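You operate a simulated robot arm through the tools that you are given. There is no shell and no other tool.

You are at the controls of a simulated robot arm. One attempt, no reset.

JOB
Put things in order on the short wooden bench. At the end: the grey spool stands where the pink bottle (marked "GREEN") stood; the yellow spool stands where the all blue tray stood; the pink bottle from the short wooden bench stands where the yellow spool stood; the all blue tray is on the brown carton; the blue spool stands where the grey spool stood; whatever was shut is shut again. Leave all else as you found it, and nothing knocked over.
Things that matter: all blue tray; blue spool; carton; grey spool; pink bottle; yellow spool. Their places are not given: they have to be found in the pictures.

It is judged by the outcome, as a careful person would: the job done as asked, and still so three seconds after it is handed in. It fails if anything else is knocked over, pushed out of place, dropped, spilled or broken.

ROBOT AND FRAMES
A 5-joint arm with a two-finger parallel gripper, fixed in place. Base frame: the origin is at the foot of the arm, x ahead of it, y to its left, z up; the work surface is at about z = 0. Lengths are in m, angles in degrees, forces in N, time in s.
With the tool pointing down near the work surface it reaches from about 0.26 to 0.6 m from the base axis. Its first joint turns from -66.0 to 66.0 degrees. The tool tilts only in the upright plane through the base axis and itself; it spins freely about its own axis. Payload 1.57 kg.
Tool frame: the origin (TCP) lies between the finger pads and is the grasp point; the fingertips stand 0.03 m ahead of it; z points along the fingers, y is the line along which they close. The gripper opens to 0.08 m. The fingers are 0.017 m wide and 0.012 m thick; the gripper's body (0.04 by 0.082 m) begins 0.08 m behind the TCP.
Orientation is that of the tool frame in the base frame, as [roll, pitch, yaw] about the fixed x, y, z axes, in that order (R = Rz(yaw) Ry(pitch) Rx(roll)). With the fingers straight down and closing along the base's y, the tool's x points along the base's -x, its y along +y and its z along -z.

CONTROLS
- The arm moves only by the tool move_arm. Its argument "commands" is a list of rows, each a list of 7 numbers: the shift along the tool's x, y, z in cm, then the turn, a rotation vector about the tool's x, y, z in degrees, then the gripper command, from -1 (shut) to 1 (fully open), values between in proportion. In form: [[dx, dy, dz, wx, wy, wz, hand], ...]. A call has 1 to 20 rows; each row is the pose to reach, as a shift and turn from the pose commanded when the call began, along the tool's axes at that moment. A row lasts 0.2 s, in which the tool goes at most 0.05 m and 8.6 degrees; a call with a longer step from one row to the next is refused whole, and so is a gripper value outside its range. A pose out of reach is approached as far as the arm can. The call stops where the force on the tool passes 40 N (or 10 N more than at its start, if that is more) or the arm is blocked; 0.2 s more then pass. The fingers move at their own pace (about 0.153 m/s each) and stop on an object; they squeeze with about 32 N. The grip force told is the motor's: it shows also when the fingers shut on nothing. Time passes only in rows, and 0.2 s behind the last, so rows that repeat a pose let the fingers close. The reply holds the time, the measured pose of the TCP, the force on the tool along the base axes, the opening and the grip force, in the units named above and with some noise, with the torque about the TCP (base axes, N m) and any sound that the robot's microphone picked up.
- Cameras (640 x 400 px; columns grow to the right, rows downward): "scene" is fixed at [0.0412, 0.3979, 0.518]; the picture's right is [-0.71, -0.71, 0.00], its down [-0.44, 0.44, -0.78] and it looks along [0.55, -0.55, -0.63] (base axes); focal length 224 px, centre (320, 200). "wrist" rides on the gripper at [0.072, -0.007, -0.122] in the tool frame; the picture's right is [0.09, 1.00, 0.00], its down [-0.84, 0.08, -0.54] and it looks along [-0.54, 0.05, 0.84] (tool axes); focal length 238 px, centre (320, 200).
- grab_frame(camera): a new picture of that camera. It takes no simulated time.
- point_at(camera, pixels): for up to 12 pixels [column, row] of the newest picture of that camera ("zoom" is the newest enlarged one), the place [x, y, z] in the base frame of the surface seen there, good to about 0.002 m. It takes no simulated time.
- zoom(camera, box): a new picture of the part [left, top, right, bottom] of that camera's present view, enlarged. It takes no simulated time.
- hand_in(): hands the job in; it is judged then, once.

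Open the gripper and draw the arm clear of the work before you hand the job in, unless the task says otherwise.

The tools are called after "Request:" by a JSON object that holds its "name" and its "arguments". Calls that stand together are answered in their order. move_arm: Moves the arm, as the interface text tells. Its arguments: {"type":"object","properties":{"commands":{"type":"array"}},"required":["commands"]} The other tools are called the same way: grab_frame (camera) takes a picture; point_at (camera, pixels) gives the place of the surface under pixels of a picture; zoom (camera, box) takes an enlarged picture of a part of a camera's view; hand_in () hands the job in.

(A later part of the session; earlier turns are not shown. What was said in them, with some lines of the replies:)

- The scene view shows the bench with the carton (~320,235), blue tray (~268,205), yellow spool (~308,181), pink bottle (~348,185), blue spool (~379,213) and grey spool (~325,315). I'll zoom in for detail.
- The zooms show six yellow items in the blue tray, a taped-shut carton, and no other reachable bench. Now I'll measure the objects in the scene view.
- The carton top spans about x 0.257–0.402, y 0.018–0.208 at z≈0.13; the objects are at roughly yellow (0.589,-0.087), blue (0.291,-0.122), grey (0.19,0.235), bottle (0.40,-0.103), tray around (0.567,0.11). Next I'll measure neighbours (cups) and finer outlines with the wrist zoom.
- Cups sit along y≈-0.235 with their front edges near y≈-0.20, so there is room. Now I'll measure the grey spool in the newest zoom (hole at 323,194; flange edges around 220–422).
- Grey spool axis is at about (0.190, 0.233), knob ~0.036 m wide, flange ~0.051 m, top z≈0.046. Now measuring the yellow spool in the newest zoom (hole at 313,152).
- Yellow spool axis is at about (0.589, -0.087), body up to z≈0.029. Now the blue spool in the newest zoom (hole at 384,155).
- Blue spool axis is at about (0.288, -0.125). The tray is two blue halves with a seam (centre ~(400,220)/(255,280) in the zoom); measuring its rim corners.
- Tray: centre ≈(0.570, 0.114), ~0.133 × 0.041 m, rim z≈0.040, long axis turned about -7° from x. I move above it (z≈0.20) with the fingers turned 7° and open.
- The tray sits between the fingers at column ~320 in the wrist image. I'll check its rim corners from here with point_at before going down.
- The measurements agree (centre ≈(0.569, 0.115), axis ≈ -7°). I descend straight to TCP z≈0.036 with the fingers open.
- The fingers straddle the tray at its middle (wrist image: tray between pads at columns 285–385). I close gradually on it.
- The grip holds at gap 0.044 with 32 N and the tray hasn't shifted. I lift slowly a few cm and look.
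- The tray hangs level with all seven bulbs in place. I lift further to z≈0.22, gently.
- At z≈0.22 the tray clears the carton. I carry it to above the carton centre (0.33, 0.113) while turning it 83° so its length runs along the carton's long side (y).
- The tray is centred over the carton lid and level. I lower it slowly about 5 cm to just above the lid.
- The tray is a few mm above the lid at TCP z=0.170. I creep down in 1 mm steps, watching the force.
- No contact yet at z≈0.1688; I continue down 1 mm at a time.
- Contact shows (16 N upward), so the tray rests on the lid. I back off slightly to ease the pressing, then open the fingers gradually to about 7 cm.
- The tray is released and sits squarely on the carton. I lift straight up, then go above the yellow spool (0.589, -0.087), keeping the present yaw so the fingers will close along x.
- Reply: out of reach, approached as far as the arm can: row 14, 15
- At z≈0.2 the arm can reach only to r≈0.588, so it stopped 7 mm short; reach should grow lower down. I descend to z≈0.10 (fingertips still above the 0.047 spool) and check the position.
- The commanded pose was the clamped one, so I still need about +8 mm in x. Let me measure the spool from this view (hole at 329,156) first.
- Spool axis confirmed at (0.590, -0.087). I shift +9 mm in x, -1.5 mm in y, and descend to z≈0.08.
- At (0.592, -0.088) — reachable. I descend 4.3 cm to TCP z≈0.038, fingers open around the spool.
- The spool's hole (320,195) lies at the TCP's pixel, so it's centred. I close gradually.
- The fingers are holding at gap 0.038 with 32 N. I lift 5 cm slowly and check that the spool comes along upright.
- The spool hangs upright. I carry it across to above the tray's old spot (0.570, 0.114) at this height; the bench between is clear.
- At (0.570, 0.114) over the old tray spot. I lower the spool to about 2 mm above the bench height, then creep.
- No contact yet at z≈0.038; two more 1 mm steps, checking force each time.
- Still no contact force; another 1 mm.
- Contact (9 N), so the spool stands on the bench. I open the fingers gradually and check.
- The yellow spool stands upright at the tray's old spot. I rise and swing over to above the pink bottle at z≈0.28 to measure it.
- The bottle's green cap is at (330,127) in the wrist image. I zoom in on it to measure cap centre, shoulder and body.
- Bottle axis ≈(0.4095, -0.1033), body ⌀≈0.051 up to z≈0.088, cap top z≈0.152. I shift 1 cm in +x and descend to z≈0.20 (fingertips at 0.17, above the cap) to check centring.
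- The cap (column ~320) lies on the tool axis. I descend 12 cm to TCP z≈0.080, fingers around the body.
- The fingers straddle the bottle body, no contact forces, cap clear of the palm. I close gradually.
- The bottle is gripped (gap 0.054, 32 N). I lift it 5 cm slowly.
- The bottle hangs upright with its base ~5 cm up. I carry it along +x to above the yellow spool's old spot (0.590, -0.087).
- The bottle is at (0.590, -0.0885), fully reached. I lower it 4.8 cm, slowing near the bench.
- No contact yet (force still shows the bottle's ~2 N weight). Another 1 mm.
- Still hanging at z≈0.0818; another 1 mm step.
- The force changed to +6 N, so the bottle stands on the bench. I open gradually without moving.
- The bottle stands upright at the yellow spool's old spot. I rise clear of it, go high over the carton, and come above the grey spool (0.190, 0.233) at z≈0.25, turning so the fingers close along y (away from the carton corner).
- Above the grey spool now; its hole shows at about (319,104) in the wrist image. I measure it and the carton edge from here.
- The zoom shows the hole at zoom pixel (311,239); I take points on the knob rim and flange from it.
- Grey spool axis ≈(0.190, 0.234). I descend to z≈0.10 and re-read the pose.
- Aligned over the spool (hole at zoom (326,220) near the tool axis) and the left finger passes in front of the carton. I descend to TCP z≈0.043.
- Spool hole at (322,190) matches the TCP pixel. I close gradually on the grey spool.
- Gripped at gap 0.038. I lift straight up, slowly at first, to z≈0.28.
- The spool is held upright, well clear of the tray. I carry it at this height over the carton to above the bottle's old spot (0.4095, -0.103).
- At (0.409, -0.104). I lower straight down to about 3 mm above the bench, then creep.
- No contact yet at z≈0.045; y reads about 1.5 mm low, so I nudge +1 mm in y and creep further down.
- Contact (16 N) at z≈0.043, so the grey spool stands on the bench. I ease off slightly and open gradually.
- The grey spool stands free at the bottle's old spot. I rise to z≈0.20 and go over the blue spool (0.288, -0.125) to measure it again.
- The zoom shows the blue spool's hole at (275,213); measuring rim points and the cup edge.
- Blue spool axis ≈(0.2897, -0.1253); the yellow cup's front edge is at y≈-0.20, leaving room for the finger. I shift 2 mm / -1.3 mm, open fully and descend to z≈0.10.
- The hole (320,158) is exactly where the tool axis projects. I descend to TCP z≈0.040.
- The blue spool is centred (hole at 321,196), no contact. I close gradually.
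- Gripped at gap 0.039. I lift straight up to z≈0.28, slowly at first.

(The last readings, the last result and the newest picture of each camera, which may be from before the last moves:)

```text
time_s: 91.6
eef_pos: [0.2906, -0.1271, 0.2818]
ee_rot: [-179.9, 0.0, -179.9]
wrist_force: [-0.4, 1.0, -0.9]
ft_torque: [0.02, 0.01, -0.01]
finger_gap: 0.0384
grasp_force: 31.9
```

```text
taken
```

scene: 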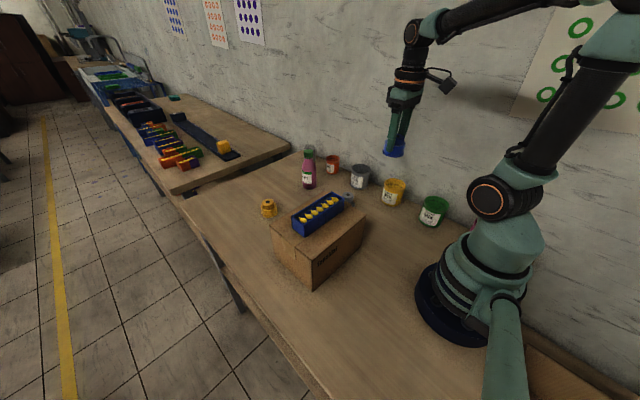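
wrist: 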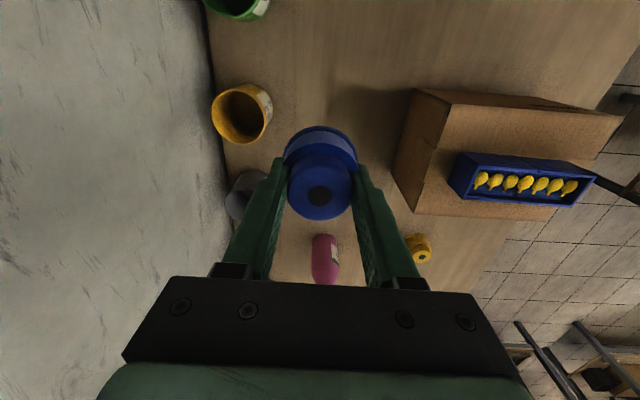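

The blue spool hangs upright. I carry it over the carton on an arc (via about (0.32, 0.06)) to above the grey spool's old spot (0.190, 0.234).

Request:
{"name": "move_arm", "arguments": {"commands": [[-0.1, 0.6, 0, 0, 0, 0, -1], [-0.35, 2, 0, 0, 0, 0, -1], [-0.7, 4.2, 0, 0, 0, 0, -1], [-1.1, 6.7, 0, 0, 0, 0, -1], [-1.5, 9.2, 0, 0, 0, 0, -1], [-1.9, 11.7, 0, 0, 0, 0, -1], [-2.3, 14.2, 0, 0, 0, 0, -1], [-2.65, 16.5, 0, 0, 0, 0, -1], [-3.03, 18.56, 0, 0, 0, 0, -1], [-1.7, 20.3, 0, 0, 0, 0, -1], [0, 22.6, 0, 0, 0, 0, -1], [1.7, 24.9, 0, 0, 0, 0, -1], [3.4, 27.2, 0, 0, 0, 0, -1], [5.1, 29.4, 0, 0, 0, 0, -1], [6.7, 31.6, 0, 0, 0, 0, -1], [8.1, 33.5, 0, 0, 0, 0, -1], [9.2, 34.9, 0, 0, 0, 0, -1], [9.8, 35.75, 0, 0, 0, 0, -1], [9.97, 35.96, 0, 0, 0, 0, -1], [9.97, 35.96, 0, 0, 0, 0, -1]]}}

Request:
{"name": "grab_frame", "arguments": {"camera": "wrist"}}

Request:
{"name": "grab_frame", "arguments": {"camera": "scene"}}

```text
time_s: 95.8
eef_pos: [0.1901, 0.233, 0.2817]
ee_rot: [180.0, 0.0, -180.0]
wrist_force: [0.0, 0.1, -0.9]
ft_torque: [0.0, 0.02, 0.01]
finger_gap: 0.0383
grasp_force: 31.8
```

```text
taken
```

wrist: 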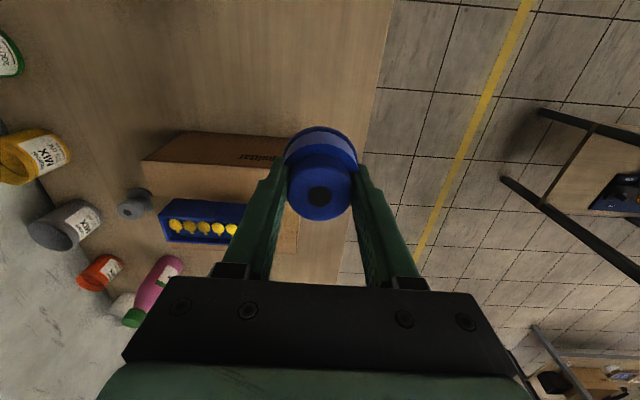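

```text
taken
```

scene: 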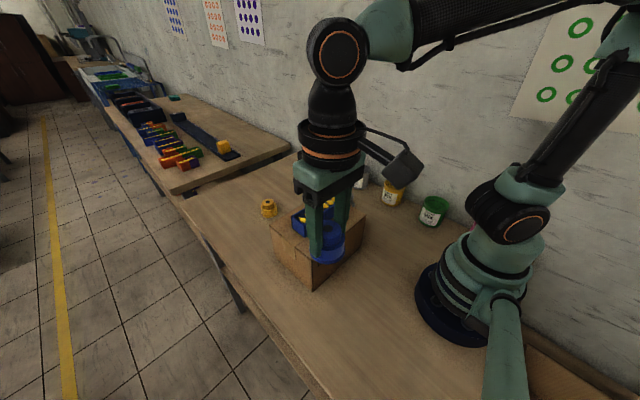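

At (0.190, 0.233), upright and clear of the carton. I lower to a few mm above the bench, then creep.

Request:
{"name": "move_arm", "arguments": {"commands": [[0, 0.05, 0.7, 0, 0, 0, -1], [0, 0.05, 2.2, 0, 0, 0, -1], [0, 0.05, 4.2, 0, 0, 0, -1], [0, 0.05, 6.5, 0, 0, 0, -1], [0, 0.05, 9, 0, 0, 0, -1], [0, 0.05, 11.5, 0, 0, 0, -1], [0, 0.05, 14, 0, 0, 0, -1], [0, 0.05, 16.5, 0, 0, 0, -1], [0, 0.05, 18.8, 0, 0, 0, -1], [0, 0.05, 20.8, 0, 0, 0, -1], [0, 0.05, 22.2, 0, 0, 0, -1], [0, 0.05, 23.1, 0, 0, 0, -1], [0, 0.05, 23.5, 0, 0, 0, -1], [0, 0.05, 23.7, 0, 0, 0, -1], [0, 0.05, 23.7, 0, 0, 0, -1]]}}

Request:
{"name": "move_arm", "arguments": {"commands": [[0, 0, 0.1, 0, 0, 0, -1], [0, 0, 0.1, 0, 0, 0, -1]]}}

```text
time_s: 99.0
eef_pos: [0.1901, 0.2345, 0.0452]
ee_rot: [179.9, 0.0, -180.0]
wrist_force: [0.4, -0.6, -1.0]
ft_torque: [0.01, -0.01, -0.01]
finger_gap: 0.0384
grasp_force: 32.0
```

```text
time_s: 99.6
eef_pos: [0.1902, 0.2344, 0.0446]
ee_rot: [179.9, 0.1, 180.0]
wrist_force: [0.1, -0.4, -0.7]
ft_torque: [0.02, 0.0, 0.01]
finger_gap: 0.038
grasp_force: 31.9
```

No contact yet at z≈0.0445 (expected near 0.041); I creep on.

Request:
{"name": "move_arm", "arguments": {"commands": [[0, 0, 0.1, 0, 0, 0, -1], [0, 0, 0.2, 0, 0, 0, -1], [0, 0, 0.2, 0, 0, 0, -1]]}}

Request:
{"name": "move_arm", "arguments": {"commands": [[0, 0, 0.08, 0, 0, 0, -1], [0, 0, 0.08, 0, 0, 0, -1]]}}

```text
time_s: 100.4
eef_pos: [0.1897, 0.2352, 0.0417]
ee_rot: [180.0, 0.0, -180.0]
wrist_force: [-0.9, -2.6, 11.2]
ft_torque: [-0.19, 0.02, -0.03]
finger_gap: 0.0383
grasp_force: 31.7
```

```text
time_s: 101.0
eef_pos: [0.1899, 0.235, 0.0424]
ee_rot: [-179.9, 0.1, 180.0]
wrist_force: [-8.8, -2.7, 35.5]
ft_torque: [-0.08, 0.32, -0.06]
finger_gap: 0.038
grasp_force: 32.0
```

The spool is on the bench and pressed at 35 N; I back off 1 mm, then open gradually.

Request:
{"name": "move_arm", "arguments": {"commands": [[0, 0, -0.05, 0, 0, 0, -1], [0, 0, -0.1, 0, 0, 0, -1], [0, 0, -0.1, 0, 0, 0, -0.05], [0, 0, -0.1, 0, 0, 0, 0.1], [0, 0, -0.1, 0, 0, 0, 0.3], [0, 0, -0.1, 0, 0, 0, 0.6], [0, 0, -0.1, 0, 0, 0, 0.85], [0, 0, -0.1, 0, 0, 0, 0.85]]}}

Request:
{"name": "grab_frame", "arguments": {"camera": "wrist"}}

Request:
{"name": "zoom", "arguments": {"camera": "scene", "box": [250, 180, 420, 350]}}

```text
time_s: 102.8
eef_pos: [0.1904, 0.235, 0.0421]
ee_rot: [-180.0, 0.0, 180.0]
wrist_force: [0.7, 0.3, 0.0]
ft_torque: [0.01, -0.01, -0.01]
finger_gap: 0.0739
grasp_force: 0.0
```

```text
taken
```

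wrist: 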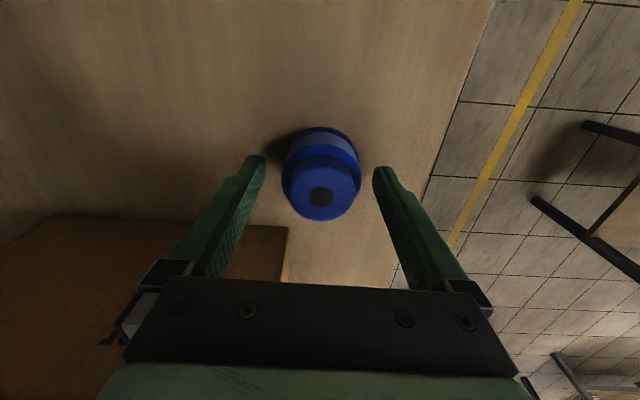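

```text
2.35 times, centred on (335, 265) of scene
```

zoom: 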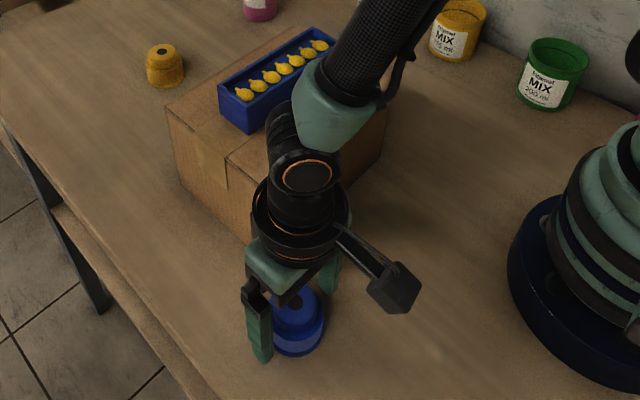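

The blue spool stands free at the grey spool's old spot. I rise straight up and go back to the starting pose, clear of the work, for a final check.

Request:
{"name": "move_arm", "arguments": {"commands": [[0, 0, -1.5, 0, 0, 0, 0.85], [0, 0, -4, 0, 0, 0, 0.85], [0, 0, -7.5, 0, 0, 0, 0.85], [0, 0, -11, 0, 0, 0, 1], [0, 0, -15, 0, 0, 0, 1], [0, 0, -19, 0, 0, 0, 1], [0, 0, -23, 0, 0, 0, 1], [0, 0, -27, 0, 0, 0, 1], [-2.75, -3.35, -28, 0, 0, 0, 1], [-5.5, -6.7, -28.7, 0, 0, 0, 1], [-8.25, -10.05, -29.4, 0, 0, 0, 1], [-11, -13.4, -30, 0, 0, 0, 1], [-12.2, -17.2, -30.4, 0, 0, 0, 1], [-13.3, -21, -30.8, 0, 0, 0, 1], [-14.5, -24.8, -31.2, 0, 0, 0, 1], [-15.6, -28.6, -31.6, 0, 0, 0, 1], [-16.8, -32.4, -32, 0, 0, 0, 1], [-17.9, -36.2, -32.2, 0, 0, 0, 1], [-17.9, -36.2, -32.2, 0, 0, 0, 1]]}}

Request:
{"name": "grab_frame", "arguments": {"camera": "scene"}}

Request:
{"name": "grab_frame", "arguments": {"camera": "wrist"}}

Request:
{"name": "zoom", "arguments": {"camera": "scene", "box": [230, 130, 470, 280]}}

```text
time_s: 106.8
eef_pos: [0.3682, -0.1294, 0.3674]
ee_rot: [-179.9, 0.0, 179.9]
wrist_force: [-0.9, -0.4, -0.5]
ft_torque: [0.01, 0.02, 0.01]
finger_gap: 0.08
grasp_force: 0.1
```

```text
taken
```

scene: 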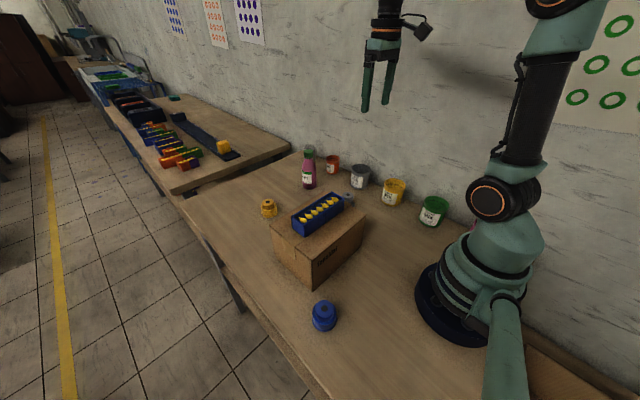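

```text
taken
```

wrist: 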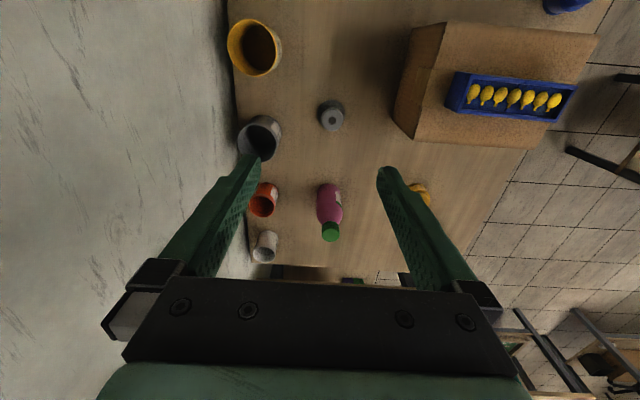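

```text
2.67 times, centred on (350, 205) of scene
```

zoom: 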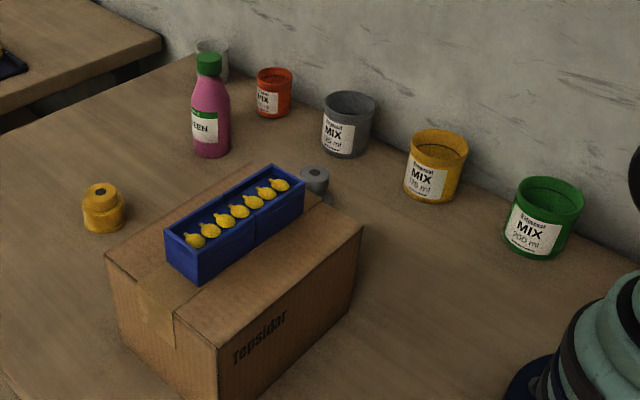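

All items appear placed and upright and the carton and cups look unmoved. I verify the final positions with point_at on both cameras.

Request:
{"name": "point_at", "arguments": {"camera": "wrist", "pixels": [[332, 119], [331, 231], [414, 138], [447, 22], [598, 35], [532, 148], [260, 150], [253, 20], [263, 200], [264, 250]]}}

Request:
{"name": "point_at", "arguments": {"camera": "scene", "pixels": [[268, 202], [323, 307], [348, 195], [309, 152], [308, 165], [308, 180], [302, 220], [342, 197], [320, 230]]}}

Request:
{"name": "zoom", "arguments": {"camera": "scene", "box": [285, 285, 365, 335]}}

```text
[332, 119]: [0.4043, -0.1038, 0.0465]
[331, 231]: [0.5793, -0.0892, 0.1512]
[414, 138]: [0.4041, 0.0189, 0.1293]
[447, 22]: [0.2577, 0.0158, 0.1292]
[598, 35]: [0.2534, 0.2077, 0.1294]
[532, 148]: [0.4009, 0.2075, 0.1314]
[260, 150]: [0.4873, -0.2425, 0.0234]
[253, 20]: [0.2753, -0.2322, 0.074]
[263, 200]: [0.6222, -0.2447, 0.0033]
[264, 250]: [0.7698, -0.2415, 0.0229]
```

```text
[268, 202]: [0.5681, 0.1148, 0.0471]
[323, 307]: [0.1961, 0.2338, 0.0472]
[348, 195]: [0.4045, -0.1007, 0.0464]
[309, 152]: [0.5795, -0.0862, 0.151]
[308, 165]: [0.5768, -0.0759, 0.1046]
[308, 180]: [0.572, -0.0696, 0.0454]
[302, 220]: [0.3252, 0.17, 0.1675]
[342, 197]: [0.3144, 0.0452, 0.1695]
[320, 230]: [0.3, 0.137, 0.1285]
```

```text
8.00 times, centred on (325, 310) of scene
```

zoom: 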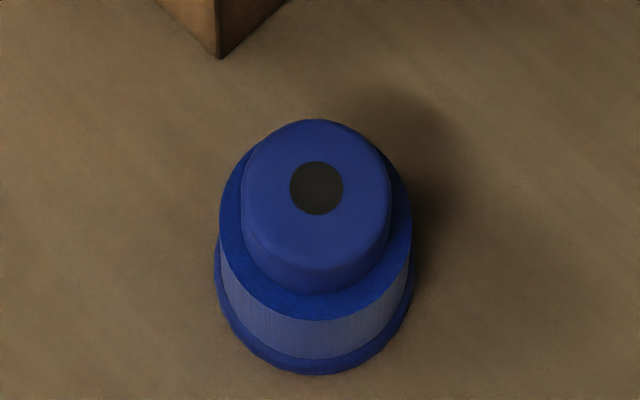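

Carton, cups and blue/yellow spools check out. The bottle and grey spool readings look a few mm off in x, so I measure those more carefully with zooms.

Request:
{"name": "zoom", "arguments": {"camera": "wrist", "box": [300, 90, 364, 140]}}

```text
8.00 times, centred on (332, 115) of wrist
```

zoom: 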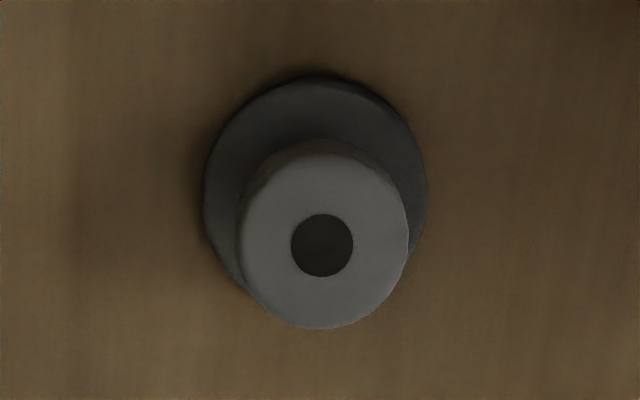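

Measuring the grey spool's knob rim and flange in this zoom.

Request:
{"name": "point_at", "arguments": {"camera": "zoom", "pixels": [[322, 245], [246, 245], [400, 245], [322, 165], [322, 320], [210, 195], [422, 195], [315, 85]]}}

Request:
{"name": "zoom", "arguments": {"camera": "wrist", "box": [300, 175, 372, 250]}}

```text
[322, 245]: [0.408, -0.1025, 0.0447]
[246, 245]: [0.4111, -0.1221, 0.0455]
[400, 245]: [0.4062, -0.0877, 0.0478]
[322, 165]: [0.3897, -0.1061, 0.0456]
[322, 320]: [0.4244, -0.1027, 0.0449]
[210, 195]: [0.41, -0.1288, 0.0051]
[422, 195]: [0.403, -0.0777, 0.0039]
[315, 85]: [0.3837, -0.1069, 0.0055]
```

```text
5.33 times, centred on (336, 212) of wrist
```

zoom: 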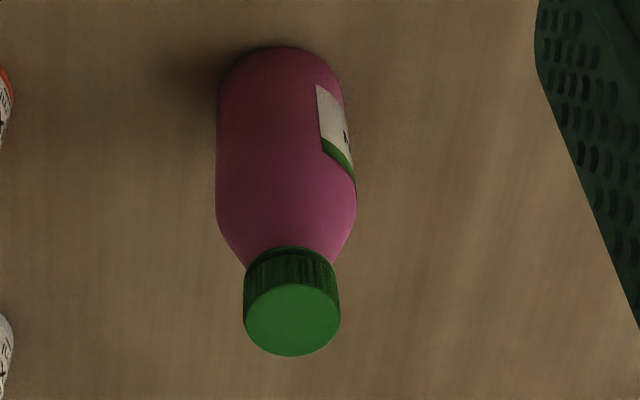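

Grey spool is at ≈(0.408, -0.104), right on target. Now the bottle's cap rim and body in this zoom.

Request:
{"name": "point_at", "arguments": {"camera": "zoom", "pixels": [[291, 320], [250, 320], [334, 320], [291, 290], [291, 350], [220, 160], [345, 140], [285, 55], [230, 80], [340, 90]]}}

Request:
{"name": "zoom", "arguments": {"camera": "scene", "box": [280, 135, 340, 200]}}

```text
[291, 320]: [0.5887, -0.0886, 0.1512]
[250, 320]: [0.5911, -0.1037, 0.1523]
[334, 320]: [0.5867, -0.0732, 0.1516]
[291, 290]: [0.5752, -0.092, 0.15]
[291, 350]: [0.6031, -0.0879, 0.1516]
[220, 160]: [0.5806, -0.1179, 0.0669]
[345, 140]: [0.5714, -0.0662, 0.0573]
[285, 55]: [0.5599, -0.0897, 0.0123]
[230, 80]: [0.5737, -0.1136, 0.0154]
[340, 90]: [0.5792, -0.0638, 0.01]
```

```text
6.15 times, centred on (310, 168) of scene
```

zoom: 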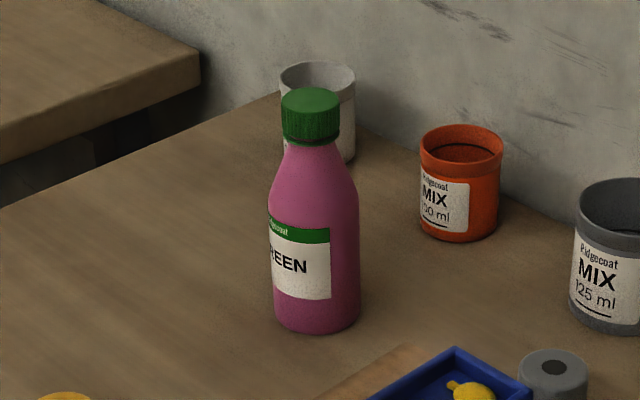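

Bottle axis is at ≈(0.589, -0.088), upright and on target. The grey spool is at (0.408, -0.104), yellow at (0.568, 0.115) and blue at about (0.19, 0.234). The tray is centred on the shut carton with its bulbs inside, and everything else is where it was. The gripper is open and clear, so I hand in.

Request:
{"name": "hand_in", "arguments": {}}

```text
The job is handed in.
```

The job is done and handed in. Positions below are camera measurements, good to a few millimetres.

| Item | Where it is now | Measured position (x, y) |
|---|---|---|
| Grey spool | where the pink bottle stood | (0.408, -0.104) |
| Yellow spool | where the blue tray stood | (0.568, 0.115) |
| Pink bottle ("GREEN") | where the yellow spool stood, upright | (0.589, -0.088) |
| Blue spool | where the grey spool stood | about (0.19, 0.234) |
| All blue tray | on the carton lid, turned so its length runs along the carton's long side, all seven yellow pieces still in it | about (0.33, 0.11) |

The carton was taped shut at the start. It was never opened, and its corners measured the same at the end. The paint cups looked unmoved in the final pictures, and nothing was knocked over. The gripper was open and the arm clear of the work before I handed in.
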